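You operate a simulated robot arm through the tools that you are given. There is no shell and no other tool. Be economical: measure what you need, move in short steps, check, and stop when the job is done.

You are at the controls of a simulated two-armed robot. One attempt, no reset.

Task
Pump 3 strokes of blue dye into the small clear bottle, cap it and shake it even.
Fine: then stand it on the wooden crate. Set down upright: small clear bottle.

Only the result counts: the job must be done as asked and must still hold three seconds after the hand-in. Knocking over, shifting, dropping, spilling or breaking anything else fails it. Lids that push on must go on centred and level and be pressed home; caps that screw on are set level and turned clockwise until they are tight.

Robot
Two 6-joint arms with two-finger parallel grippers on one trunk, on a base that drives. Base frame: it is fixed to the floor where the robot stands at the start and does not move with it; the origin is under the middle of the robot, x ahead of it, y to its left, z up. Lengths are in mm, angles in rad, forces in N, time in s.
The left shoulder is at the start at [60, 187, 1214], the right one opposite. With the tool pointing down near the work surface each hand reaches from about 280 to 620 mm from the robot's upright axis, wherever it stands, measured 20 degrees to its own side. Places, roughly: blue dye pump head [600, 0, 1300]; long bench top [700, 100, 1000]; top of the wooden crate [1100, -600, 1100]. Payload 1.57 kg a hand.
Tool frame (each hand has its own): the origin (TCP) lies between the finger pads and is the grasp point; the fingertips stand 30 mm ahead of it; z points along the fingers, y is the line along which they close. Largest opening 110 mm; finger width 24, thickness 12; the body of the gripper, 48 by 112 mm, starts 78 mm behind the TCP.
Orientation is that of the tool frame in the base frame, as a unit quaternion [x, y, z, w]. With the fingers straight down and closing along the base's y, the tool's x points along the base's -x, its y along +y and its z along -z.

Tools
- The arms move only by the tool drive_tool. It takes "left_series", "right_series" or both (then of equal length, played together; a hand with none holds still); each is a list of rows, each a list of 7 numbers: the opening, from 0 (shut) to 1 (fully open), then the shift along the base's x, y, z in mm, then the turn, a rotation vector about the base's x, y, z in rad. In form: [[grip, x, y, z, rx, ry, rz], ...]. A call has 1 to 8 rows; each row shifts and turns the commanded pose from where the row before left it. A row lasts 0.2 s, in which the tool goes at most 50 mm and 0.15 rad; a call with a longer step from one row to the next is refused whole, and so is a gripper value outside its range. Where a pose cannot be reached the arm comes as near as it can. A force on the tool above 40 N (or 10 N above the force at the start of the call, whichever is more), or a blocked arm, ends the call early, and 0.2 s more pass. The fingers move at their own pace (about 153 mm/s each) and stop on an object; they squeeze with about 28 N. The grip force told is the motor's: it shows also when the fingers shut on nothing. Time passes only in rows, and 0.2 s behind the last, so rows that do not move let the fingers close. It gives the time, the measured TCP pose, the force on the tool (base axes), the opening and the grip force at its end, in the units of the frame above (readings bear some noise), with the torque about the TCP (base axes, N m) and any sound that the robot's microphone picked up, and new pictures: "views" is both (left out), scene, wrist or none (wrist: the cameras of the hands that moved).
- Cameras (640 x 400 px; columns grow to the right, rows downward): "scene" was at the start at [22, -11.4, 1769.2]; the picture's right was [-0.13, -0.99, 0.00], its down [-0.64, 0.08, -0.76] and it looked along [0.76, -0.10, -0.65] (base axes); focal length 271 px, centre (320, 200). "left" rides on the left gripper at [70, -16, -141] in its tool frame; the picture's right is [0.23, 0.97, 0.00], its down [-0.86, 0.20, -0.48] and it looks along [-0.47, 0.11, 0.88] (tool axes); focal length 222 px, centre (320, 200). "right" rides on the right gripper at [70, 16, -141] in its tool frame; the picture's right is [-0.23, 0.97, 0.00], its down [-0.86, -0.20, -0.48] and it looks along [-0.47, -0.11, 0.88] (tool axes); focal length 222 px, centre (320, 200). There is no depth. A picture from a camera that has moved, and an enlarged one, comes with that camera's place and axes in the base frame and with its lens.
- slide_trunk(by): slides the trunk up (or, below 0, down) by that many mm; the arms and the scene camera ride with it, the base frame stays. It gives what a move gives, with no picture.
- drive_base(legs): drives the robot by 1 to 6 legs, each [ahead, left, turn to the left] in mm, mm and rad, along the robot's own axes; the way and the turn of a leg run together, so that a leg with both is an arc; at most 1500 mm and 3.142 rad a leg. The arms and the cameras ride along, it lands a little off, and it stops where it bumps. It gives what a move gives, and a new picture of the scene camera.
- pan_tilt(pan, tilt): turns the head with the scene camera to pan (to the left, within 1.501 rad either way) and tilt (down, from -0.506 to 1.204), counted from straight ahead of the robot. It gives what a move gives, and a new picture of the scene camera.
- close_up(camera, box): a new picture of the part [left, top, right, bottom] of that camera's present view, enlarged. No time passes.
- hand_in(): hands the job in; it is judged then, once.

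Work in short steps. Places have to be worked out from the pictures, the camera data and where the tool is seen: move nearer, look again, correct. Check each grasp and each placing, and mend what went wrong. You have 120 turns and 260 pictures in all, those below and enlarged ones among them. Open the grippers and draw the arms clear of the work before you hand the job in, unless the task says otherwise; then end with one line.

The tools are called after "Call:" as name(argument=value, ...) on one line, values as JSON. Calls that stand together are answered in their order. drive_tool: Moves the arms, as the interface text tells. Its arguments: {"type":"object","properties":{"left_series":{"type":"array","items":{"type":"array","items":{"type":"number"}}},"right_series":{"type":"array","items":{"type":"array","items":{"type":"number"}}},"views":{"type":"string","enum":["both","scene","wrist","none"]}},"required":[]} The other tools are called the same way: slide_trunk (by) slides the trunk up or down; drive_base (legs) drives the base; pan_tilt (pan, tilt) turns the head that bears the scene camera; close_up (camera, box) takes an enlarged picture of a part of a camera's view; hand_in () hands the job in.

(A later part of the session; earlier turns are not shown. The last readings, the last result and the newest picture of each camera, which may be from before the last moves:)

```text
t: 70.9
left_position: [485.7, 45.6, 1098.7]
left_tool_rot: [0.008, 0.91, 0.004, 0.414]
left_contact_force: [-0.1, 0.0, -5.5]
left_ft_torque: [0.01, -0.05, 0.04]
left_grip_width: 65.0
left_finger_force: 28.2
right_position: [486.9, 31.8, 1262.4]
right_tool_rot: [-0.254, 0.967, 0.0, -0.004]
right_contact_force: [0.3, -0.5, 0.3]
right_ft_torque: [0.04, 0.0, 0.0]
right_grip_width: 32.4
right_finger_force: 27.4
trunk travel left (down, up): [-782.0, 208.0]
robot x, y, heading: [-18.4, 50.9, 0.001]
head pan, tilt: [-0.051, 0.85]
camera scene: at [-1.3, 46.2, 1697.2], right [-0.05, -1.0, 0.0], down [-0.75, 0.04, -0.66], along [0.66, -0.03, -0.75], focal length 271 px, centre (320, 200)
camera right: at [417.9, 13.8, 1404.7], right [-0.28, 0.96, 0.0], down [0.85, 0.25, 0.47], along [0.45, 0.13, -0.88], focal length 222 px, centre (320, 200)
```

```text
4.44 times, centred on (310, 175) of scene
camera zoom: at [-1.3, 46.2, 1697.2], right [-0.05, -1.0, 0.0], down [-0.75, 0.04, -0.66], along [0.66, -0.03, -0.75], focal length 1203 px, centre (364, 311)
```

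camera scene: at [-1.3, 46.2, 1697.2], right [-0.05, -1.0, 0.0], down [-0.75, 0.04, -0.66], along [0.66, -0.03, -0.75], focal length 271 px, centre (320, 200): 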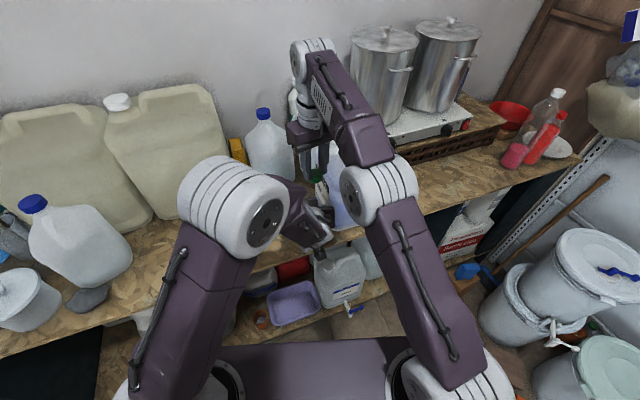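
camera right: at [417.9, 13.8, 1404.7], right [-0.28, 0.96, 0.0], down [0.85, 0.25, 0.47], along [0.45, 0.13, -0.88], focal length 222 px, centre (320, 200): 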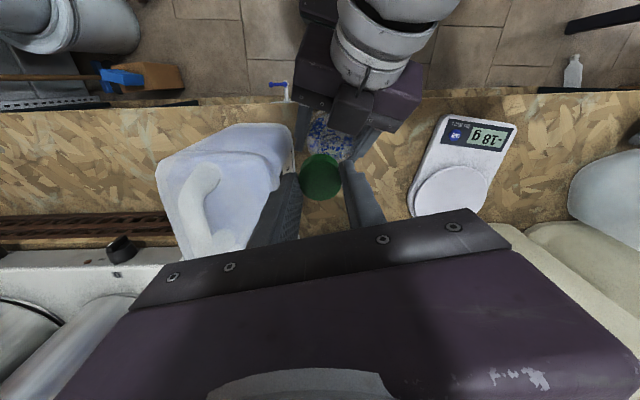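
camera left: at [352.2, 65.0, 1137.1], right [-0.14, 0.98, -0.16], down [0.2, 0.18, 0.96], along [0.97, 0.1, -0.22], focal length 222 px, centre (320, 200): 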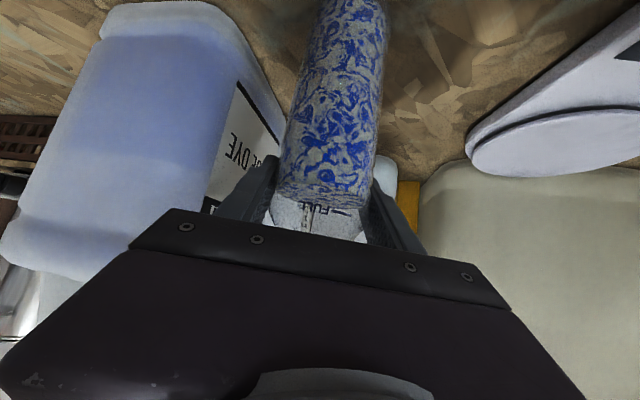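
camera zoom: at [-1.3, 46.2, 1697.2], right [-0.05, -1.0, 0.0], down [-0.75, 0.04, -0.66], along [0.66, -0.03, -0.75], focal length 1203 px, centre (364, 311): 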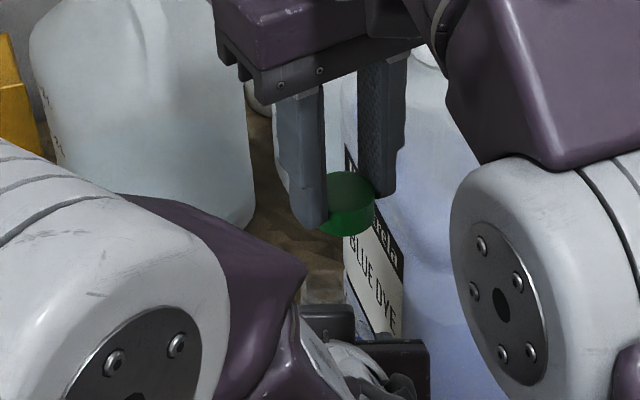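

Call:
close_up(camera="right", box=[300, 110, 380, 170])

```text
6.67 times, centred on (340, 140) of right
camera zoom: at [417.9, 13.8, 1404.7], right [-0.28, 0.96, 0.0], down [0.85, 0.25, 0.47], along [0.45, 0.13, -0.88], focal length 1481 px, centre (187, 600)
```

zoom: 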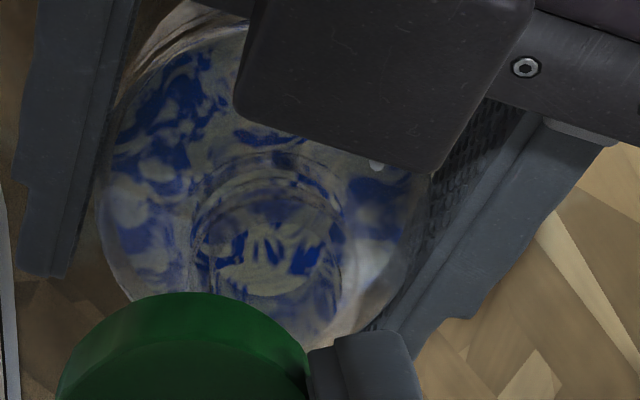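

Call:
drive_tool(right_series=[[0.1, 8, 7, -10, 0, 0, 0], [0.1, 7, 6, -10, 0, 0, 0]], views="none")

Call:
close_up(camera="right", box=[270, 80, 370, 155])

Call:
close_up(camera="scene", box=[280, 150, 360, 220])

```text
t: 71.5
left_position: [485.4, 46.6, 1098.7]
left_tool_rot: [0.008, 0.91, 0.004, 0.414]
left_contact_force: [0.6, -0.2, -5.0]
left_ft_torque: [-0.02, -0.08, -0.02]
left_grip_width: 64.9
left_finger_force: 28.2
right_position: [494.7, 43.7, 1239.0]
right_tool_rot: [-0.253, 0.967, 0.0, -0.004]
right_contact_force: [0.2, 0.2, -0.2]
right_ft_torque: [0.04, -0.01, -0.02]
right_grip_width: 32.1
right_finger_force: 28.3
right hand out of reach, approached as far as the arm can: row 2
trunk travel left (down, up): [-782.0, 208.0]
robot x, y, heading: [-19.5, 49.1, -0.005]
head pan, tilt: [-0.051, 0.85]
```

```text
5.33 times, centred on (320, 118) of right
camera zoom: at [427.1, 24.8, 1382.2], right [-0.28, 0.96, 0.0], down [0.85, 0.25, 0.47], along [0.45, 0.13, -0.88], focal length 1185 px, centre (320, 640)
```

zoom: 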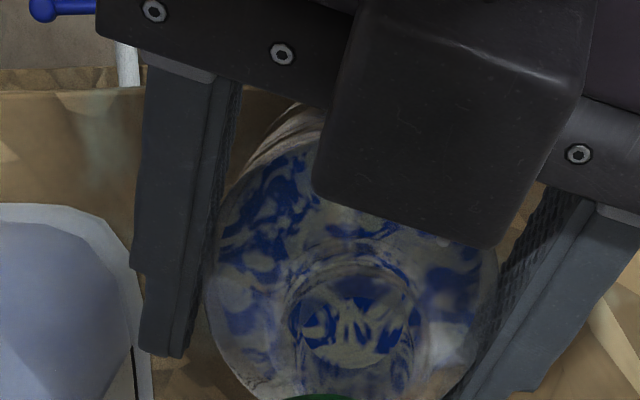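

```text
5.71 times, centred on (320, 185) of scene
camera zoom: at [-2.2, 46.0, 1697.2], right [-0.05, -1.0, 0.0], down [-0.75, 0.04, -0.66], along [0.66, -0.03, -0.75], focal length 1546 px, centre (320, 286)
```

zoom: 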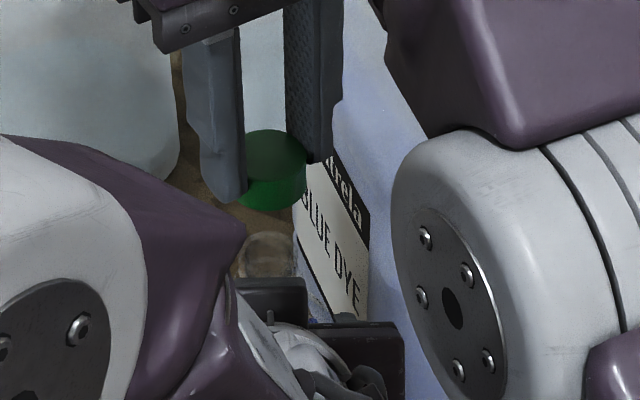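

Call:
close_up(camera="right", box=[305, 115, 355, 165])

Call:
close_up(camera="scene", box=[300, 170, 330, 200])

```text
8.00 times, centred on (330, 140) of right
camera zoom: at [427.1, 24.8, 1382.2], right [-0.28, 0.96, 0.0], down [0.85, 0.25, 0.47], along [0.45, 0.13, -0.88], focal length 1777 px, centre (240, 680)
```

zoom: 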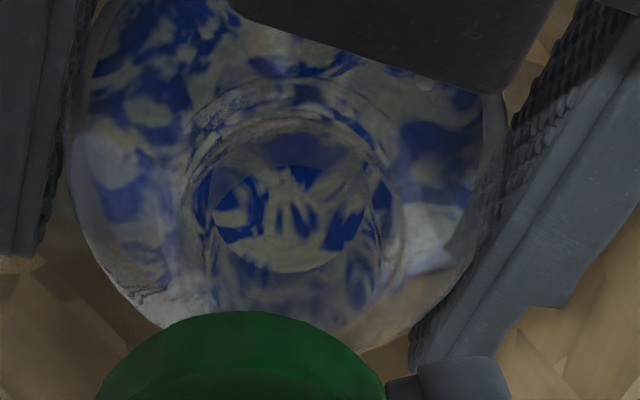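

```text
13.33 times, centred on (315, 185) of scene
camera zoom: at [-2.2, 46.0, 1697.2], right [-0.05, -1.0, 0.0], down [-0.75, 0.04, -0.66], along [0.66, -0.03, -0.75], focal length 3608 px, centre (387, 400)
```

zoom: 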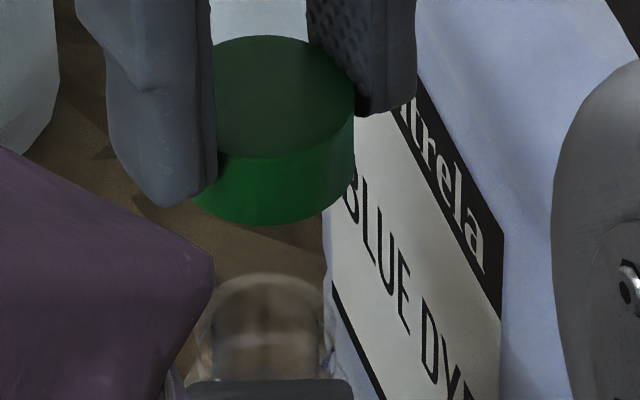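

Both views agree: the rim is at about [476, 45, 1177] and the cap centre at about [493, 43] with its underside near 1203. I'll shift the cap over the mouth and come down most of the gap.

Call:
drive_tool(right_series=[[0.1, -8, 1, 0, 0, 0, 0], [0.1, -9, 1, 0, 0, 0, 0], [0.1, 0, 0, -8, 0, 0, 0], [0.1, 0, 0, -8, 0, 0, 0], [0.1, 0, 0, 0, 0, 0, 0]], views="none")

Call:
close_up(camera="right", box=[280, 115, 360, 195])

Call:
close_up(camera="scene", box=[300, 170, 330, 200])

```text
t: 72.7
left_position: [484.7, 44.6, 1098.6]
left_tool_rot: [0.009, 0.91, 0.003, 0.415]
left_contact_force: [0.3, -0.7, -5.6]
left_ft_torque: [0.03, -0.07, -0.01]
left_grip_width: 65.0
left_finger_force: 28.2
right_position: [477.0, 45.7, 1225.1]
right_tool_rot: [-0.253, 0.967, -0.001, -0.003]
right_contact_force: [0.4, 0.7, 0.0]
right_ft_torque: [-0.04, 0.01, 0.02]
right_grip_width: 32.2
right_finger_force: 27.8
trunk travel left (down, up): [-782.0, 208.0]
robot x, y, heading: [-18.8, 49.6, 0.0]
head pan, tilt: [-0.051, 0.85]
```

```text
5.00 times, centred on (320, 155) of right
camera zoom: at [409.1, 26.8, 1367.0], right [-0.28, 0.96, 0.0], down [0.85, 0.25, 0.47], along [0.45, 0.13, -0.88], focal length 1111 px, centre (320, 425)
```

zoom: 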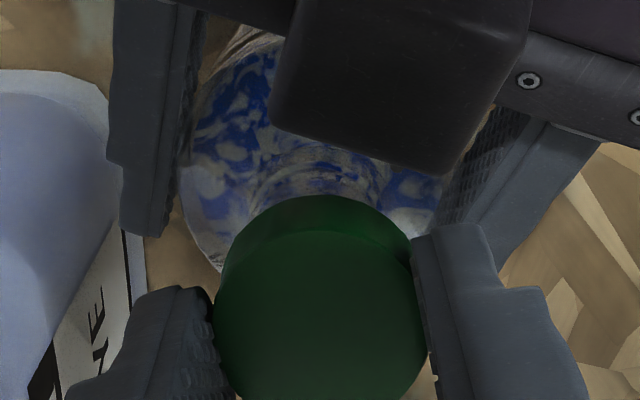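

```text
13.33 times, centred on (315, 185) of scene
camera zoom: at [-3.1, 45.6, 1697.2], right [-0.05, -1.0, 0.0], down [-0.75, 0.04, -0.66], along [0.66, -0.03, -0.75], focal length 3608 px, centre (387, 400)
```

zoom: 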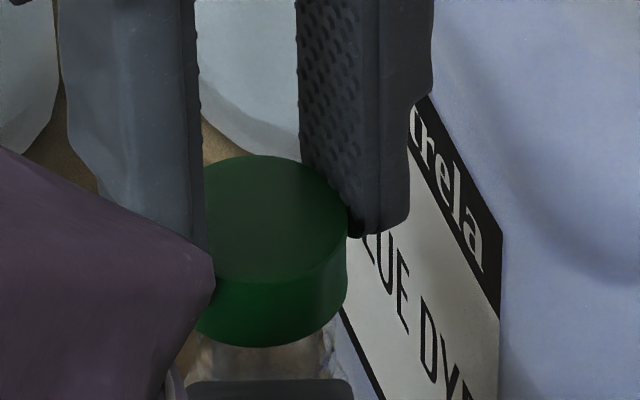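

The cap now lines up over the mouth in both views. I'll lower in 2–3 mm steps to feel for the rim.

Call:
drive_tool(right_series=[[0.1, 0, 0, -3, 0, 0, 0], [0.1, 0, 0, -2, 0, 0, 0], [0.1, 0, 0, -2, 0, 0, 0], [0.1, 0, 0, 0, 0, 0, 0]], views="none")

Call:
close_up(camera="scene", box=[300, 170, 330, 200])

```text
t: 73.7
left_position: [483.6, 45.7, 1098.9]
left_tool_rot: [0.008, 0.91, 0.004, 0.414]
left_contact_force: [-0.1, -0.3, -5.5]
left_ft_torque: [0.01, -0.03, -0.02]
left_grip_width: 64.9
left_finger_force: 27.4
right_position: [476.3, 45.8, 1216.9]
right_tool_rot: [-0.254, 0.967, 0.0, -0.003]
right_contact_force: [0.4, -0.3, 0.3]
right_ft_torque: [0.01, -0.01, 0.01]
right_grip_width: 32.3
right_finger_force: 27.8
trunk travel left (down, up): [-782.0, 208.0]
robot x, y, heading: [-17.1, 52.8, -0.001]
head pan, tilt: [-0.051, 0.85]
```

```text
13.33 times, centred on (315, 185) of scene
camera zoom: at [-2.8, 45.6, 1697.2], right [-0.05, -1.0, 0.0], down [-0.75, 0.04, -0.66], along [0.66, -0.03, -0.75], focal length 3608 px, centre (387, 400)
```

zoom: 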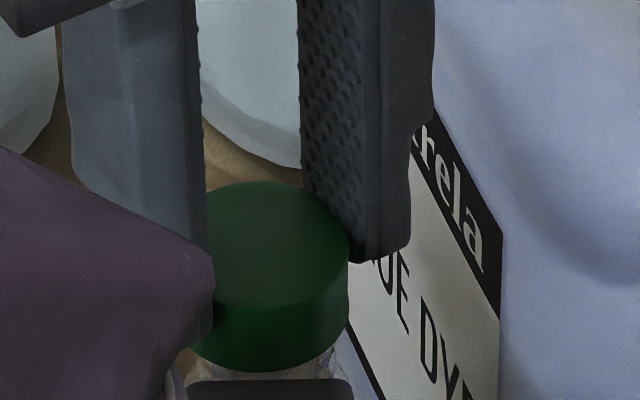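

Still free, with only a small gap left. Lower further, gently.

Call:
drive_tool(right_series=[[0.1, 0, 0, -2, 0, 0, 0], [0.1, 0, 0, -1, 0, 0, 0], [0.1, 0, 0, -1, 0, 0, 0], [0.1, 0, 0, 0, 0, 0, 0]], views="none")

Call:
drive_tool(right_series=[[0.1, 0, 0, -1, 0, 0, 0], [0.1, 0, 0, -1, 0, 0, 0], [0.1, 0, 0, 0, 0, 0, 0]], views="none")

```text
t: 74.7
left_position: [485.6, 45.4, 1098.6]
left_tool_rot: [0.008, 0.91, 0.004, 0.414]
left_contact_force: [0.4, 0.3, -5.5]
left_ft_torque: [0.0, -0.08, -0.02]
left_grip_width: 65.0
left_finger_force: 27.8
right_position: [476.6, 45.4, 1212.2]
right_tool_rot: [-0.254, 0.967, 0.0, -0.003]
right_contact_force: [0.5, 0.7, 0.8]
right_ft_torque: [0.0, 0.02, -0.01]
right_grip_width: 32.2
right_finger_force: 27.7
trunk travel left (down, up): [-782.0, 208.0]
robot x, y, heading: [-17.3, 48.9, -0.007]
head pan, tilt: [-0.051, 0.85]
```

```text
t: 75.5
left_position: [485.9, 44.5, 1098.9]
left_tool_rot: [0.008, 0.911, 0.004, 0.413]
left_contact_force: [0.2, -0.1, -5.3]
left_ft_torque: [0.0, -0.05, -0.02]
left_grip_width: 64.9
left_finger_force: 28.4
right_position: [477.4, 45.8, 1212.5]
right_tool_rot: [-0.254, 0.967, -0.001, -0.004]
right_contact_force: [-0.3, -0.5, -0.6]
right_ft_torque: [0.0, 0.03, 0.01]
right_grip_width: 32.1
right_finger_force: 28.3
trunk travel left (down, up): [-782.0, 208.0]
robot x, y, heading: [-18.4, 49.9, -0.004]
head pan, tilt: [-0.051, 0.85]
```

Call:
drive_tool(right_series=[[0.1, 0, 0, -2, 0, 0, 0], [0.1, 0, 0, -2, 0, 0, 0], [0.1, 0, 0, -1, 0, 0, 0], [0.1, 0, 0, 0, 0, 0, 0]], views="none")

Call:
close_up(camera="scene", box=[300, 170, 330, 200])

Call:
close_up(camera="right", box=[280, 115, 360, 195])

```text
t: 76.5
left_position: [485.3, 45.3, 1098.5]
left_tool_rot: [0.007, 0.91, 0.004, 0.414]
left_contact_force: [-0.8, 0.0, -4.5]
left_ft_torque: [0.0, -0.05, 0.04]
left_grip_width: 65.0
left_finger_force: 28.3
right_position: [476.9, 45.7, 1207.1]
right_tool_rot: [-0.254, 0.967, 0.0, -0.004]
right_contact_force: [0.4, 0.3, 0.5]
right_ft_torque: [-0.01, 0.01, -0.03]
right_grip_width: 32.3
right_finger_force: 28.0
trunk travel left (down, up): [-782.0, 208.0]
robot x, y, heading: [-19.6, 53.2, -0.002]
head pan, tilt: [-0.051, 0.85]
```

```text
13.33 times, centred on (315, 185) of scene
camera zoom: at [-2.8, 45.6, 1697.2], right [-0.05, -1.0, 0.0], down [-0.75, 0.04, -0.66], along [0.66, -0.03, -0.75], focal length 3608 px, centre (387, 400)
```

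zoom: 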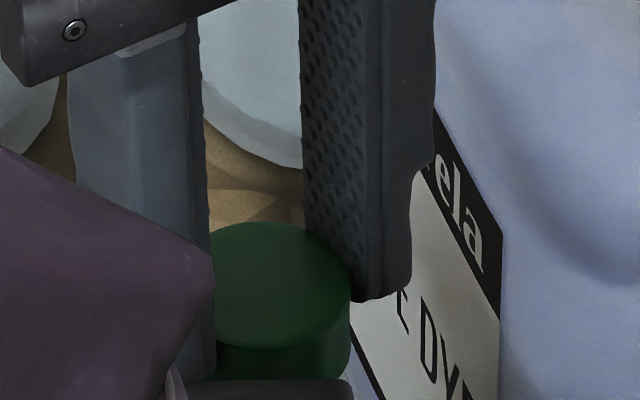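

```text
5.00 times, centred on (320, 155) of right
camera zoom: at [409.4, 26.3, 1348.8], right [-0.28, 0.96, 0.0], down [0.85, 0.25, 0.47], along [0.45, 0.13, -0.88], focal length 1111 px, centre (320, 425)
```

zoom: 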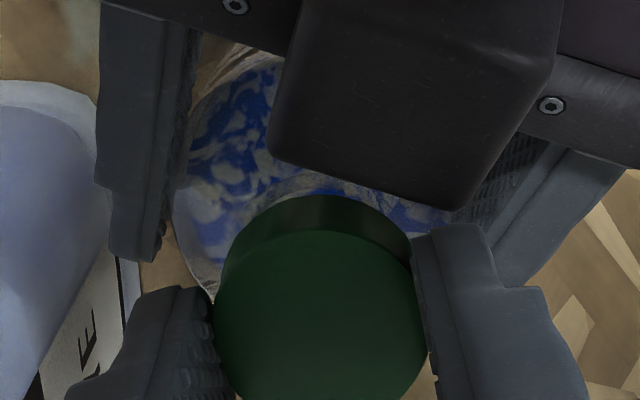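

Call:
drive_tool(right_series=[[0.1, 0, 0, -2, 0, 0, 0], [0.1, 0, 0, -1, 0, 0, 0], [0.1, 0, 0, -1, 0, 0, 0], [0.1, 0, 0, 0, 0, 0, 0]], views="none")

Call:
drive_tool(right_series=[[0.1, 0, 0, -1, 0, 0, 0], [0.1, 0, 0, -1, 0, 0, 0], [0.1, 0, 0, -1, 0, 0, 0], [0.1, 0, 0, 0, 0, 0, 0]], views="none")

```text
t: 77.5
left_position: [485.1, 45.0, 1098.4]
left_tool_rot: [0.008, 0.91, 0.004, 0.414]
left_contact_force: [-0.3, -0.5, -5.3]
left_ft_torque: [0.03, -0.04, 0.02]
left_grip_width: 64.9
left_finger_force: 27.9
right_position: [477.0, 45.5, 1202.1]
right_tool_rot: [-0.254, 0.967, 0.0, -0.003]
right_contact_force: [-0.2, -0.1, -0.4]
right_ft_torque: [0.01, 0.02, 0.01]
right_grip_width: 32.0
right_finger_force: 27.8
trunk travel left (down, up): [-782.0, 208.0]
robot x, y, heading: [-18.5, 46.8, -0.005]
head pan, tilt: [-0.051, 0.85]
```

```text
t: 78.5
left_position: [484.4, 46.0, 1098.2]
left_tool_rot: [0.008, 0.911, 0.004, 0.413]
left_contact_force: [-8.8, 3.9, -4.3]
left_ft_torque: [-0.39, -0.43, -0.01]
left_grip_width: 65.0
left_finger_force: 28.1
right_position: [478.0, 45.6, 1200.1]
right_tool_rot: [-0.254, 0.967, 0.0, -0.003]
right_contact_force: [7.7, -4.2, -0.2]
right_ft_torque: [0.04, -0.56, 0.01]
right_grip_width: 32.1
right_finger_force: 28.2
trunk travel left (down, up): [-782.0, 208.0]
robot x, y, heading: [-16.4, 50.1, -0.003]
head pan, tilt: [-0.051, 0.85]
```

A sideways force appeared on both hands. I'll look closely at what touches.

Call:
close_up(camera="right", box=[270, 90, 390, 190])

Call:
close_up(camera="scene", box=[290, 150, 350, 210])

Call:
close_up(camera="left", box=[220, 100, 420, 260])

```text
4.00 times, centred on (330, 140) of right
camera zoom: at [409.4, 26.1, 1341.8], right [-0.28, 0.96, 0.0], down [0.84, 0.25, 0.47], along [0.46, 0.13, -0.88], focal length 888 px, centre (280, 440)
```

zoom: 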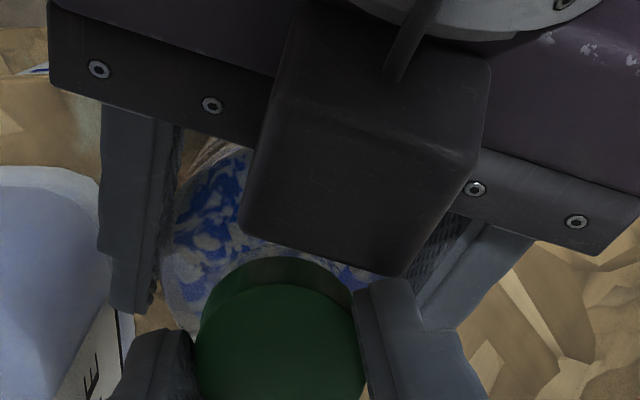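

```text
6.67 times, centred on (320, 180) of scene
camera zoom: at [-2.8, 45.6, 1697.2], right [-0.05, -1.0, 0.0], down [-0.75, 0.04, -0.66], along [0.66, -0.03, -0.75], focal length 1804 px, centre (320, 333)
```

zoom: 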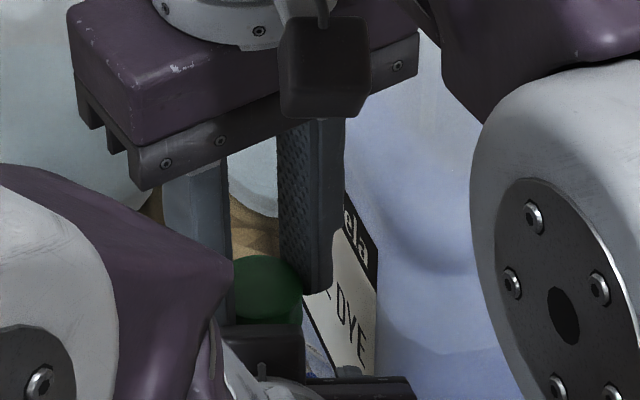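

```text
2.50 times, centred on (320, 180) of left
camera zoom: at [333.1, 29.5, 1139.5], right [-0.14, 0.98, -0.16], down [0.2, 0.18, 0.96], along [0.97, 0.1, -0.23], focal length 555 px, centre (320, 250)
```

zoom: 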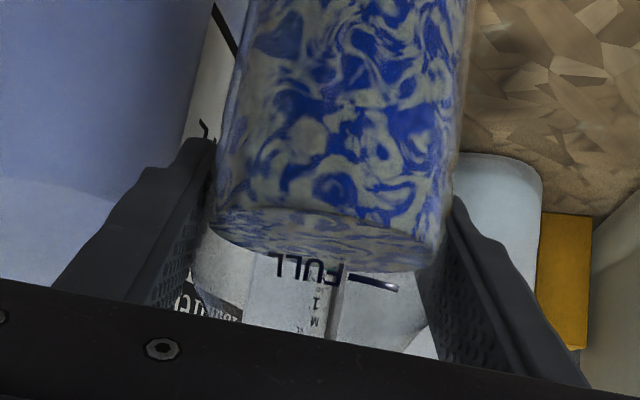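

The left hand carries a box on its upper side, and the right finger met it at cap height. I'll raise the cap, stand the bottle, and regrip it about 60 mm lower so the box stays below the cap.

Call:
drive_tool(right_series=[[0.1, 0, 0, 8, 0, 0, 0], [0.1, 0, 0, 12, 0, 0, 0], [0.1, 0, 0, 15, 0, 0, 0], [0.1, 0, 0, 10, 0, 0, 0]], left_series=[[0.3, 0, 0, 0, 0, 0, 0], [0.3, 0, 0, 0, 0, 0, 0], [0.3, 0, 0, -1, 0, 0, 0], [0.3, 0, 0, -1, 0, 0, 0]], views="none")

Call:
drive_tool(left_series=[[0.3, 0, 0, -1, 0, 0, 0], [0.3, 0, 0, 0, 0, 0, 0]], views="none")

```text
t: 79.0
left_position: [487.4, 45.1, 1105.1]
left_tool_rot: [0.007, 0.907, 0.003, 0.421]
left_contact_force: [-3.3, -0.4, 3.0]
left_ft_torque: [-0.05, 0.05, 0.03]
left_grip_width: 64.9
left_finger_force: 18.0
right_position: [476.3, 45.0, 1209.4]
right_tool_rot: [-0.253, 0.968, -0.002, -0.006]
right_contact_force: [2.5, -0.5, -8.2]
right_ft_torque: [0.11, -0.28, 0.01]
right_grip_width: 31.9
right_finger_force: 28.1
trunk travel left (down, up): [-782.0, 208.0]
robot x, y, heading: [-19.2, 48.6, -0.005]
head pan, tilt: [-0.051, 0.85]
stopped in row 2 (right hand): the force on the tool passed its limit at 49 N (the readings are from after the stop); the commanded pose is now the measured one
```

```text
t: 79.6
left_position: [489.8, 45.7, 1104.3]
left_tool_rot: [0.006, 0.906, 0.004, 0.422]
left_contact_force: [-8.0, -0.5, 12.0]
left_ft_torque: [0.06, -0.23, 0.07]
left_grip_width: 65.1
left_finger_force: 27.8
right_position: [477.1, 45.5, 1210.8]
right_tool_rot: [-0.254, 0.967, -0.001, -0.006]
right_contact_force: [8.4, 0.6, -17.2]
right_ft_torque: [0.03, -0.44, -0.02]
right_grip_width: 32.0
right_finger_force: 27.6
trunk travel left (down, up): [-782.0, 208.0]
robot x, y, heading: [-21.4, 50.1, 0.003]
head pan, tilt: [-0.051, 0.85]
```

The contact point works out at the cap's robot-side edge: it is hooked under that box corner, and the neck is already inside the cap. I'll lower both again to relieve it and look.

Call:
drive_tool(left_series=[[0.3, -2, 0, -2, 0, 0, 0], [0.3, -1, 0, -2, 0, 0, 0], [0.3, 0, 0, -1, 0, 0, 0]], right_series=[[0.1, 0, 0, -4, 0, 0, 0], [0.1, 0, 0, -4, 0, 0, 0], [0.1, 0, 0, -3, 0, 0, 0]], views="none")

Call:
close_up(camera="right", box=[270, 90, 390, 190])

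Call:
close_up(camera="scene", box=[290, 150, 350, 210])

```text
t: 80.4
left_position: [485.4, 46.2, 1096.4]
left_tool_rot: [0.007, 0.908, 0.004, 0.42]
left_contact_force: [14.9, 5.6, -17.1]
left_ft_torque: [-0.23, 0.36, -0.02]
left_grip_width: 64.9
left_finger_force: 28.3
right_position: [476.4, 43.6, 1200.3]
right_tool_rot: [-0.253, 0.967, -0.001, -0.006]
right_contact_force: [-14.2, -6.1, 11.5]
right_ft_torque: [-0.32, 0.99, -0.03]
right_grip_width: 32.4
right_finger_force: 27.9
trunk travel left (down, up): [-782.0, 208.0]
robot x, y, heading: [-21.8, 46.2, -0.003]
head pan, tilt: [-0.051, 0.85]
```

```text
4.00 times, centred on (330, 140) of right
camera zoom: at [409.7, 25.9, 1342.6], right [-0.28, 0.96, 0.0], down [0.85, 0.25, 0.47], along [0.45, 0.13, -0.88], focal length 888 px, centre (280, 440)
```

zoom: 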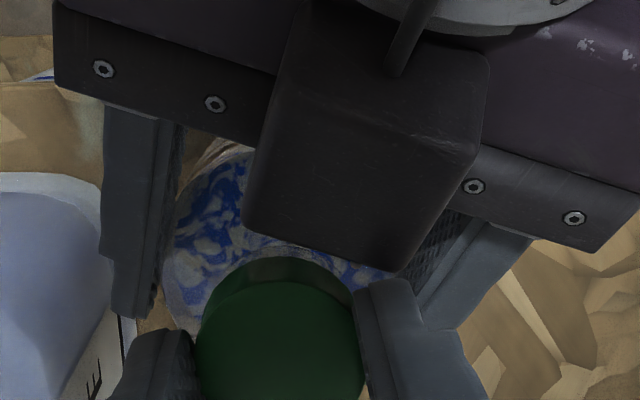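

```text
6.67 times, centred on (320, 180) of scene
camera zoom: at [-2.7, 45.6, 1697.2], right [-0.05, -1.0, 0.0], down [-0.75, 0.04, -0.66], along [0.66, -0.03, -0.75], focal length 1804 px, centre (320, 333)
```

zoom: 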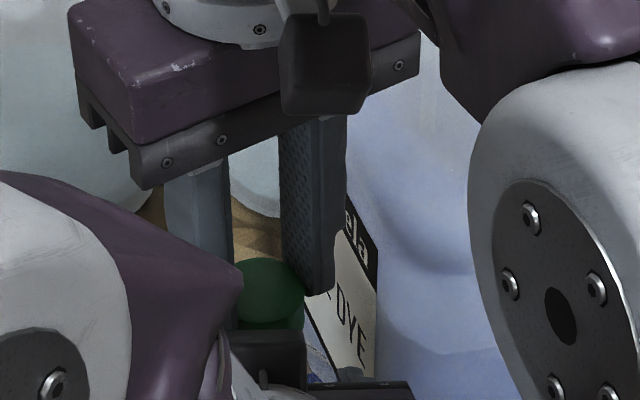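

The cap is snug around the neck; my last sideways shift loaded it the other way. I'll undo most of that shift to balance the forces.

Call:
drive_tool(left_series=[[0.3, 1, 0.5, 0, 0, 0, 0], [0.3, 1, 0.5, 0, 0, 0, 0], [0.3, 0, 0, 0, 0, 0, 0]], views="none")

```text
t: 81.2
left_position: [486.3, 45.2, 1097.1]
left_tool_rot: [0.007, 0.908, 0.003, 0.419]
left_contact_force: [-3.4, 4.2, -22.8]
left_ft_torque: [-0.1, -0.62, -0.03]
left_grip_width: 64.8
left_finger_force: 27.8
right_position: [477.4, 43.9, 1200.6]
right_tool_rot: [-0.253, 0.968, -0.001, -0.003]
right_contact_force: [3.6, -4.4, 16.5]
right_ft_torque: [-0.31, 0.04, 0.03]
right_grip_width: 32.2
right_finger_force: 27.6
trunk travel left (down, up): [-782.0, 208.0]
robot x, y, heading: [-19.2, 47.2, -0.005]
head pan, tilt: [-0.051, 0.85]
```

Balanced sideways; the cap sits on the neck with a light axial load. I'll release it and raise the right hand to check that it sits level.

Call:
drive_tool(right_series=[[0.1, 0, -0.5, 1, 0, 0, 0], [0.4, 0, 0, 0, 0, 0, 0], [0.45, 0, 0, 0, 0, 0, 0], [0.45, 0, 0, 15, 0, 0, 0], [0.45, 0, 0, 25, 0, 0, 0]], views="none")

Call:
close_up(camera="right", box=[270, 70, 390, 190])

Call:
close_up(camera="scene", box=[290, 150, 350, 210])

```text
t: 82.4
left_position: [486.1, 46.0, 1098.3]
left_tool_rot: [0.007, 0.907, 0.002, 0.421]
left_contact_force: [0.2, -0.3, -4.7]
left_ft_torque: [0.03, -0.05, 0.01]
left_grip_width: 64.7
left_finger_force: 28.0
right_position: [476.9, 44.6, 1240.5]
right_tool_rot: [-0.253, 0.967, -0.001, -0.007]
right_contact_force: [-1.5, -0.7, -0.1]
right_ft_torque: [0.0, 0.0, 0.02]
right_grip_width: 49.4
right_finger_force: 0.0
trunk travel left (down, up): [-782.0, 208.0]
robot x, y, heading: [-20.5, 50.1, -0.006]
head pan, tilt: [-0.051, 0.85]
```

```text
3.33 times, centred on (330, 130) of right
camera zoom: at [409.5, 26.0, 1382.6], right [-0.28, 0.96, 0.0], down [0.85, 0.25, 0.47], along [0.45, 0.13, -0.88], focal length 740 px, centre (287, 433)
```

zoom: 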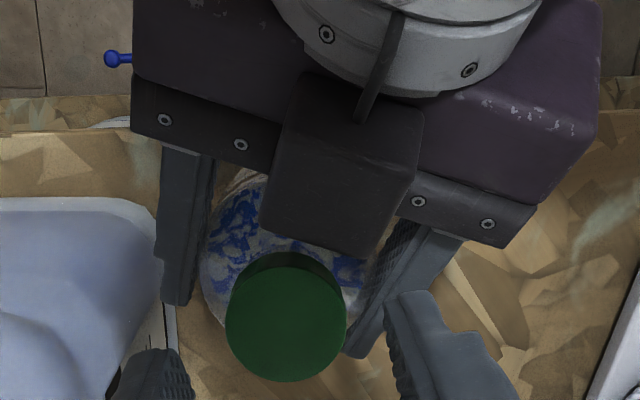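

```text
6.67 times, centred on (320, 180) of scene
camera zoom: at [-2.9, 45.7, 1697.2], right [-0.05, -1.0, 0.0], down [-0.75, 0.04, -0.66], along [0.66, -0.03, -0.75], focal length 1804 px, centre (320, 333)
```

zoom: 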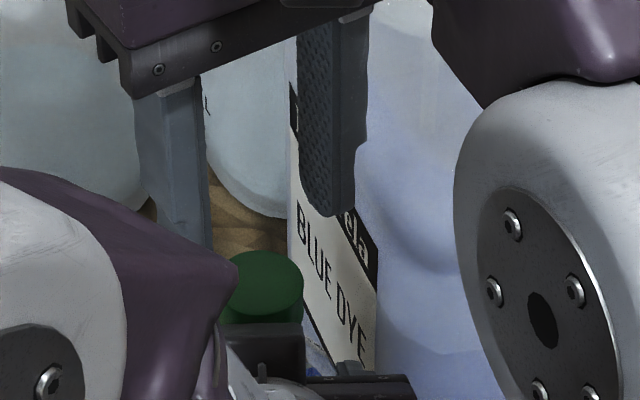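

The cap sits level on the neck. Now I'll stand the bottle on the bench, open the left hand, and slide it 60 mm down the bottle to regrip.

Call:
drive_tool(left_series=[[0.3, 0, 0, -1.5, 0, 0, 0], [0.3, 0, 0, -1, 0, 0, 0], [0.3, 0, 0, -0.5, 0, 0, 0], [0.3, 0, 0, 0, 0, 0, 0]], views="none")

```text
t: 83.4
left_position: [487.9, 46.7, 1096.2]
left_tool_rot: [0.008, 0.906, 0.002, 0.422]
left_contact_force: [0.9, 0.0, -2.2]
left_ft_torque: [0.01, -0.01, -0.02]
left_grip_width: 64.8
left_finger_force: 28.4
right_position: [475.7, 44.5, 1239.1]
right_tool_rot: [-0.253, 0.967, -0.002, -0.005]
right_contact_force: [0.7, 0.0, 0.7]
right_ft_torque: [0.03, -0.02, 0.05]
right_grip_width: 49.5
right_finger_force: 0.1
trunk travel left (down, up): [-782.0, 208.0]
robot x, y, heading: [-19.4, 49.8, 0.001]
head pan, tilt: [-0.051, 0.85]
```

Call:
drive_tool(left_series=[[0.3, 0, 0, -1, 0, 0, 0], [0.3, 0, 0, 0, 0, 0, 0], [0.62, 0, 0, 0, 0, 0, 0], [0.72, 0, 0, 0, 0, 0, 0], [0.72, 0, 0, 0, 0, 0, 0]], views="both")

```text
t: 84.6
left_position: [487.7, 45.3, 1094.6]
left_tool_rot: [0.007, 0.907, 0.003, 0.421]
left_contact_force: [-0.9, 0.3, 0.5]
left_ft_torque: [-0.01, 0.0, 0.01]
left_grip_width: 79.2
left_finger_force: 0.1
right_position: [476.4, 44.8, 1240.9]
right_tool_rot: [-0.253, 0.967, -0.001, -0.005]
right_contact_force: [-0.5, 0.8, -0.7]
right_ft_torque: [-0.02, 0.01, -0.03]
right_grip_width: 49.5
right_finger_force: 0.0
trunk travel left (down, up): [-782.0, 208.0]
robot x, y, heading: [-20.2, 48.6, -0.005]
head pan, tilt: [-0.051, 0.85]
camera scene: at [-3.5, 45.6, 1697.2], right [-0.05, -1.0, 0.0], down [-0.75, 0.04, -0.66], along [0.66, -0.03, -0.75], focal length 271 px, centre (320, 200)
camera left: at [334.7, 29.2, 1133.1], right [-0.14, 0.98, -0.16], down [0.19, 0.19, 0.96], along [0.97, 0.1, -0.21], focal length 222 px, centre (320, 200)
```

scene: 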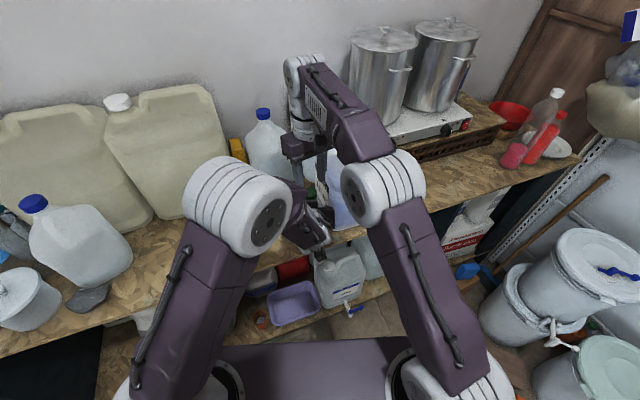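
left: 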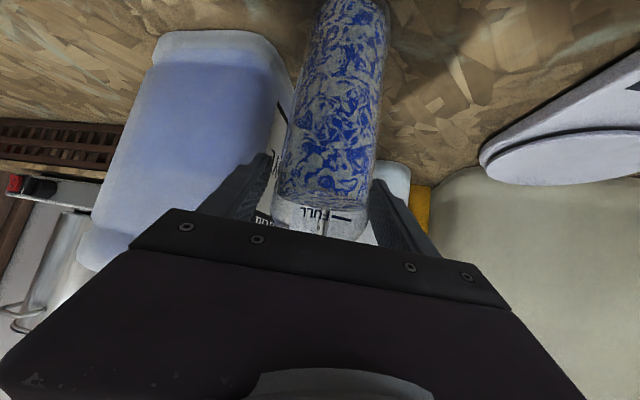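

The bottle stands free with the cap on. Lowering the open left hand along it in modest steps.

Call:
drive_tool(left_series=[[0.72, 0, 0, -15, 0, 0, 0], [0.72, 0, 0, -15, 0, 0, 0], [0.72, 0, 0, -15, 0, 0, 0], [0.72, 0, 0, -10, 0, 0, 0]], views="wrist")

```text
t: 85.6
left_position: [486.8, 46.7, 1040.7]
left_tool_rot: [0.008, 0.907, 0.003, 0.421]
left_contact_force: [-0.2, 0.1, -0.2]
left_ft_torque: [0.01, -0.02, -0.02]
left_grip_width: 79.4
left_finger_force: 0.0
right_position: [475.4, 45.6, 1239.6]
right_tool_rot: [-0.253, 0.967, -0.002, -0.006]
right_contact_force: [0.3, 0.0, -0.3]
right_ft_torque: [0.0, -0.02, 0.0]
right_grip_width: 49.5
right_finger_force: 0.0
trunk travel left (down, up): [-782.0, 208.0]
robot x, y, heading: [-21.1, 49.9, -0.003]
head pan, tilt: [-0.051, 0.85]
camera left: at [335.1, 29.3, 1078.2], right [-0.14, 0.98, -0.16], down [0.19, 0.19, 0.96], along [0.97, 0.1, -0.21], focal length 222 px, centre (320, 200)
```

left: 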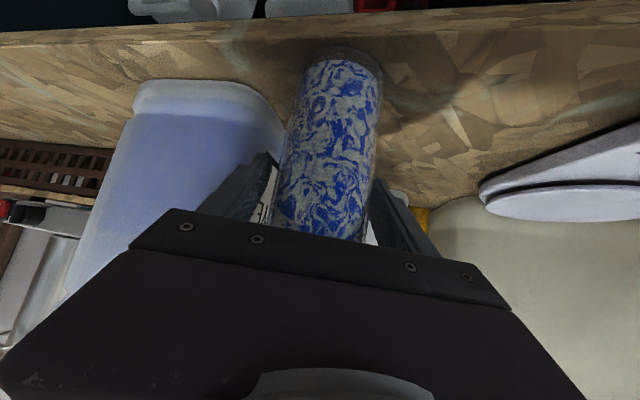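

Reached without trouble. I'll close the left hand here and check where the cap is.

Call:
drive_tool(left_series=[[0.5, 0, 0, 0, 0, 0, 0], [0.3, 0, 0, 0, 0, 0, 0], [0.3, 0, 0, 0, 0, 0, 0], [0.3, 0, 0, 0, 0, 0, 0]], views="none")

Call:
close_up(camera="right", box=[260, 90, 400, 210])

Call:
close_up(camera="scene", box=[290, 150, 350, 210])

```text
t: 86.6
left_position: [488.5, 46.4, 1040.2]
left_tool_rot: [0.006, 0.907, 0.004, 0.422]
left_contact_force: [2.3, 1.0, 2.1]
left_ft_torque: [-0.07, -0.15, 0.08]
left_grip_width: 64.9
left_finger_force: 28.1
right_position: [476.4, 44.1, 1240.1]
right_tool_rot: [-0.254, 0.967, -0.002, -0.006]
right_contact_force: [0.6, 0.3, 0.4]
right_ft_torque: [0.01, -0.02, 0.02]
right_grip_width: 49.6
right_finger_force: 0.0
trunk travel left (down, up): [-782.0, 208.0]
robot x, y, heading: [-17.9, 53.1, -0.006]
head pan, tilt: [-0.051, 0.85]
```

```text
3.33 times, centred on (330, 150) of right
camera zoom: at [409.6, 25.9, 1382.3], right [-0.28, 0.96, 0.0], down [0.85, 0.25, 0.47], along [0.45, 0.13, -0.88], focal length 740 px, centre (287, 367)
```

zoom: 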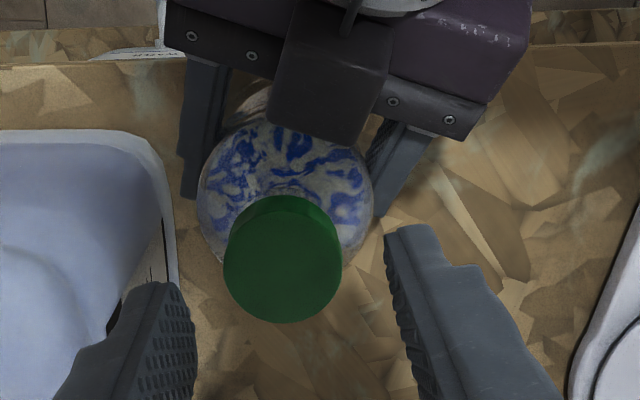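

```text
6.67 times, centred on (320, 180) of scene
camera zoom: at [-3.2, 45.8, 1697.2], right [-0.05, -1.0, 0.0], down [-0.75, 0.04, -0.66], along [0.66, -0.03, -0.75], focal length 1804 px, centre (320, 333)
```

zoom: 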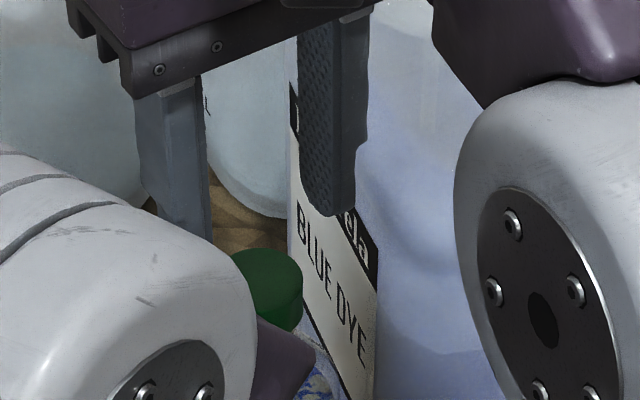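

The cap is at about [481, 46]. I'll wind the open right hand counter-clockwise first to gain turning range, shifting over the cap.

Call:
drive_tool(right_series=[[0.45, 2, 1, 0, 0, 0, 0.15], [0.45, 2, 1, 0, 0, 0, 0.15], [0.45, 1, 0, 0, 0, 0, 0.15], [0.45, 0, 0, 0, 0, 0, 0.15], [0.45, 0, 0, 0, 0, 0, 0.15], [0.45, 0, 0, 0, 0, 0, 0.15]], views="wrist")

Call:
close_up(camera="right", box=[260, 90, 400, 210])

```text
t: 88.0
left_position: [487.4, 45.4, 1040.7]
left_tool_rot: [0.008, 0.907, 0.002, 0.421]
left_contact_force: [2.1, 0.7, 2.3]
left_ft_torque: [-0.19, -0.2, 0.09]
left_grip_width: 64.9
left_finger_force: 27.8
right_position: [479.5, 47.4, 1240.5]
right_tool_rot: [-0.651, 0.759, -0.005, -0.005]
right_contact_force: [-0.1, 0.7, -0.5]
right_ft_torque: [0.04, 0.01, 0.02]
right_grip_width: 49.4
right_finger_force: 0.1
trunk travel left (down, up): [-782.0, 208.0]
robot x, y, heading: [-15.9, 50.8, -0.004]
head pan, tilt: [-0.051, 0.85]
camera right: at [454.9, -17.6, 1382.7], right [-0.93, 0.38, 0.0], down [0.33, 0.82, 0.47], along [0.18, 0.43, -0.88], focal length 222 px, centre (320, 200)
```

right: 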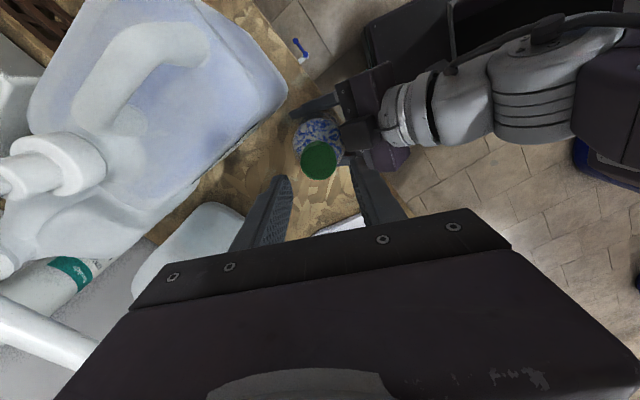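

```text
3.33 times, centred on (330, 150) of right
camera zoom: at [454.9, -17.6, 1382.7], right [-0.93, 0.38, 0.0], down [0.33, 0.82, 0.47], along [0.18, 0.43, -0.88], focal length 740 px, centre (287, 367)
```

zoom: 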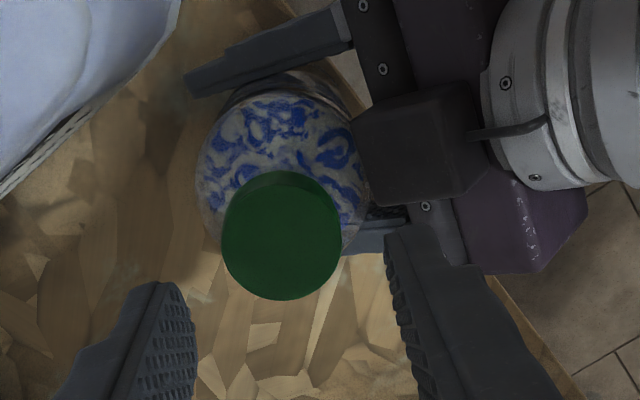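

From two turned views the cap top is at about [483, 46, 1179]. I'll lower onto it and grip.

Call:
drive_tool(right_series=[[0.45, 2, 0, -12, 0, 0, 0], [0.45, 1.5, -0.5, -12, 0, 0, 0], [0.45, 0, 0, -12, 0, 0, 0], [0.45, 0, 0, -6, 0, 0, 0], [0.2, 0, 0, 0, 0, 0, 0], [0.1, 0, 0, 0, 0, 0, 0], [0.1, 0, 0, 0, 0, 0, 0]], views="wrist")

Call:
close_up(camera="right", box=[260, 90, 400, 210])

```text
t: 89.6
left_position: [487.7, 46.3, 1040.3]
left_tool_rot: [0.008, 0.907, 0.002, 0.422]
left_contact_force: [13.9, -0.8, 0.8]
left_ft_torque: [-0.15, 0.79, 0.1]
left_grip_width: 65.1
left_finger_force: 28.0
right_position: [485.7, 46.2, 1199.3]
right_tool_rot: [-0.649, 0.761, -0.004, -0.006]
right_contact_force: [-11.1, 0.8, 3.3]
right_ft_torque: [0.06, 0.48, -0.04]
right_grip_width: 32.2
right_finger_force: 27.6
trunk travel left (down, up): [-782.0, 208.0]
robot x, y, heading: [-19.4, 51.1, -0.001]
head pan, tilt: [-0.051, 0.85]
camera right: at [458.6, -17.9, 1340.8], right [-0.93, 0.38, 0.0], down [0.33, 0.82, 0.47], along [0.18, 0.43, -0.88], focal length 222 px, centre (320, 200)
```

right: 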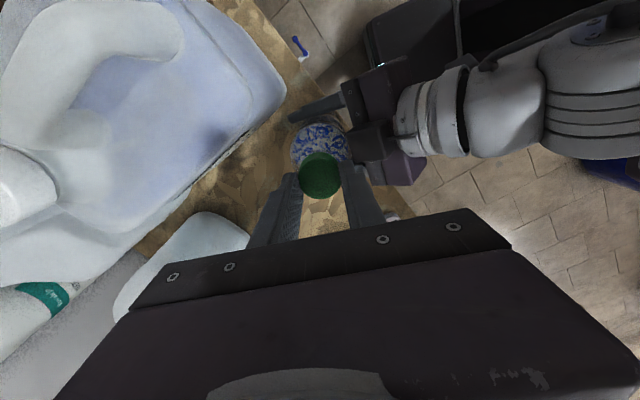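

```text
3.33 times, centred on (330, 150) of right
camera zoom: at [458.6, -17.9, 1340.8], right [-0.93, 0.38, 0.0], down [0.33, 0.82, 0.47], along [0.18, 0.43, -0.88], focal length 740 px, centre (287, 367)
```

zoom: 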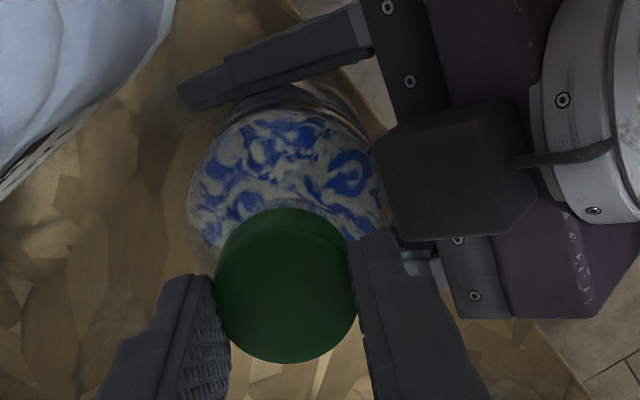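

Gripped, but with 11 N of side load toward -x. I'll ease that by 2 mm, then turn clockwise with a slight downward bias.

Call:
drive_tool(right_series=[[0.1, -1, 0, 0, 0, 0, 0], [0.1, -1, 0, -0.5, 0, 0, 0], [0.1, 0, 0, -0.5, 0, 0, 0], [0.1, 0, 0, 0, 0, 0, 0]], views="none")

Call:
drive_tool(right_series=[[0.1, 0, 0, 0, 0, 0, -0.1], [0.1, 0, 0, 0, 0, 0, -0.1], [0.1, 0, 0, 0, 0, 0, -0.1], [0.1, 0, 0, 0, 0, 0, -0.1], [0.1, 0, 0, 0, 0, 0, 0]], views="none")

```text
t: 90.6
left_position: [486.0, 45.5, 1041.1]
left_tool_rot: [0.007, 0.907, 0.003, 0.421]
left_contact_force: [-1.0, -4.3, 4.5]
left_ft_torque: [0.08, -0.9, 0.08]
left_grip_width: 65.2
left_finger_force: 28.0
right_position: [483.6, 45.5, 1198.8]
right_tool_rot: [-0.649, 0.761, -0.004, -0.003]
right_contact_force: [4.2, 3.7, 4.7]
right_ft_torque: [0.14, -0.23, 0.05]
right_grip_width: 32.1
right_finger_force: 28.0
trunk travel left (down, up): [-782.0, 208.0]
robot x, y, heading: [-17.7, 51.2, 0.001]
head pan, tilt: [-0.051, 0.85]
```

```text
t: 91.8
left_position: [485.6, 44.6, 1040.8]
left_tool_rot: [0.008, 0.907, 0.002, 0.421]
left_contact_force: [-9.6, -4.3, 3.6]
left_ft_torque: [0.02, -0.81, -0.01]
left_grip_width: 64.9
left_finger_force: 28.1
right_position: [482.4, 46.8, 1197.8]
right_tool_rot: [-0.484, 0.875, -0.003, -0.005]
right_contact_force: [8.4, 3.3, 0.4]
right_ft_torque: [0.13, -0.28, -0.02]
right_grip_width: 32.0
right_finger_force: 28.0
trunk travel left (down, up): [-782.0, 208.0]
robot x, y, heading: [-16.6, 50.9, -0.004]
head pan, tilt: [-0.051, 0.85]
```

The turn goes freely and the axial load fell, as if the cap is feeding down. I'll recentre slightly and keep turning clockwise.

Call:
drive_tool(right_series=[[0.1, 0.6, 0.3, -0.4, 0, 0, -0.15], [0.1, 0, 0, -0.3, 0, 0, -0.15], [0.1, 0, 0, -0.3, 0, 0, -0.15], [0.1, 0, 0, -0.2, 0, 0, -0.15], [0.1, 0, 0, -0.2, 0, 0, -0.15], [0.1, 0, 0, -0.2, 0, 0, -0.15], [0.1, 0, 0, -0.2, 0, 0, -0.15]], views="none")

Call:
close_up(camera="right", box=[260, 90, 400, 210])

```text
t: 93.4
left_position: [485.3, 46.7, 1039.7]
left_tool_rot: [0.006, 0.907, 0.004, 0.421]
left_contact_force: [-4.7, 7.6, -1.6]
left_ft_torque: [-1.5, -0.18, -0.07]
left_grip_width: 64.8
left_finger_force: 28.2
right_position: [481.4, 45.1, 1196.5]
right_tool_rot: [0.02, 1.0, 0.0, -0.006]
right_contact_force: [2.4, -8.3, 13.4]
right_ft_torque: [-0.3, 0.13, 0.05]
right_grip_width: 32.2
right_finger_force: 27.8
trunk travel left (down, up): [-782.0, 208.0]
robot x, y, heading: [-19.4, 49.1, -0.004]
head pan, tilt: [-0.051, 0.85]
```

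```text
3.33 times, centred on (330, 150) of right
camera zoom: at [414.9, 64.9, 1339.1], right [0.27, 0.96, 0.0], down [0.85, -0.23, 0.47], along [0.45, -0.13, -0.88], focal length 740 px, centre (287, 367)
```

zoom: 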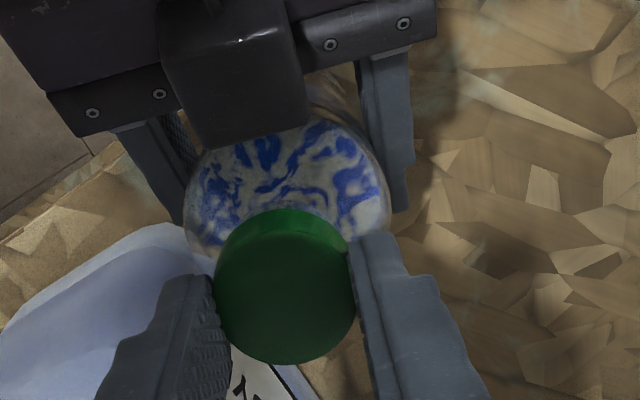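

Still low turning torque. Continue clockwise, recentring and without further down bias.

Call:
drive_tool(right_series=[[0.1, 0, -0.6, 0.3, 0, 0, -0.15], [0.1, 0, 0, 0, 0, 0, -0.15], [0.1, 0, 0, 0, 0, 0, -0.15], [0.1, 0, 0, 0, 0, 0, -0.15], [0.1, 0, 0, 0, 0, 0, -0.15], [0.1, 0, 0, 0, 0, 0, -0.15], [0.1, 0, 0, 0, 0, 0, -0.15], [0.1, 0, 0, 0, 0, 0, -0.15]], views="none")

```text
t: 95.2
left_position: [487.7, 47.0, 1040.0]
left_tool_rot: [0.006, 0.907, 0.003, 0.422]
left_contact_force: [2.4, 18.1, -2.3]
left_ft_torque: [-1.7, 0.5, -0.1]
left_grip_width: 65.1
left_finger_force: 28.6
right_position: [482.3, 46.0, 1195.9]
right_tool_rot: [0.581, 0.814, 0.002, -0.005]
right_contact_force: [-3.4, -15.7, 7.1]
right_ft_torque: [-0.54, 0.14, 0.03]
right_grip_width: 32.1
right_finger_force: 28.0
trunk travel left (down, up): [-782.0, 208.0]
robot x, y, heading: [-18.4, 52.5, -0.006]
head pan, tilt: [-0.051, 0.85]
```

About 2.65 rad turned and the cap has gone down ~3 mm. I'll ease the side force and continue as far as the wrist allows.

Call:
drive_tool(right_series=[[0.1, 0, -0.6, 0, 0, 0, -0.15], [0.1, 0, -0.6, 0, 0, 0, -0.15], [0.1, 0, 0, 0, 0, 0, -0.15], [0.1, 0, 0, 0, 0, 0, -0.15], [0.1, 0, 0, 0, 0, 0, -0.15], [0.1, 0, 0, 0, 0, 0, -0.15]], views="none")

Call:
close_up(camera="scene", box=[290, 150, 350, 210])

```text
t: 96.6
left_position: [489.6, 44.8, 1041.6]
left_tool_rot: [0.008, 0.906, 0.002, 0.422]
left_contact_force: [9.1, 3.5, -0.3]
left_ft_torque: [-0.44, 0.68, -0.03]
left_grip_width: 65.1
left_finger_force: 27.8
right_position: [482.2, 44.3, 1195.5]
right_tool_rot: [0.877, 0.48, 0.006, -0.003]
right_contact_force: [-7.0, -3.7, 0.2]
right_ft_torque: [-0.14, 0.29, 0.0]
right_grip_width: 32.1
right_finger_force: 27.9
trunk travel left (down, up): [-782.0, 208.0]
robot x, y, heading: [-19.8, 48.3, -0.002]
head pan, tilt: [-0.051, 0.85]
```

```text
6.67 times, centred on (320, 180) of scene
camera zoom: at [-3.0, 45.5, 1697.2], right [-0.05, -1.0, 0.0], down [-0.75, 0.04, -0.66], along [0.66, -0.03, -0.75], focal length 1804 px, centre (320, 333)
```

zoom: 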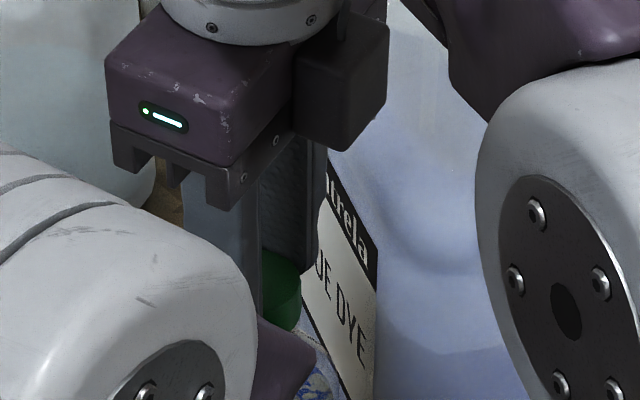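

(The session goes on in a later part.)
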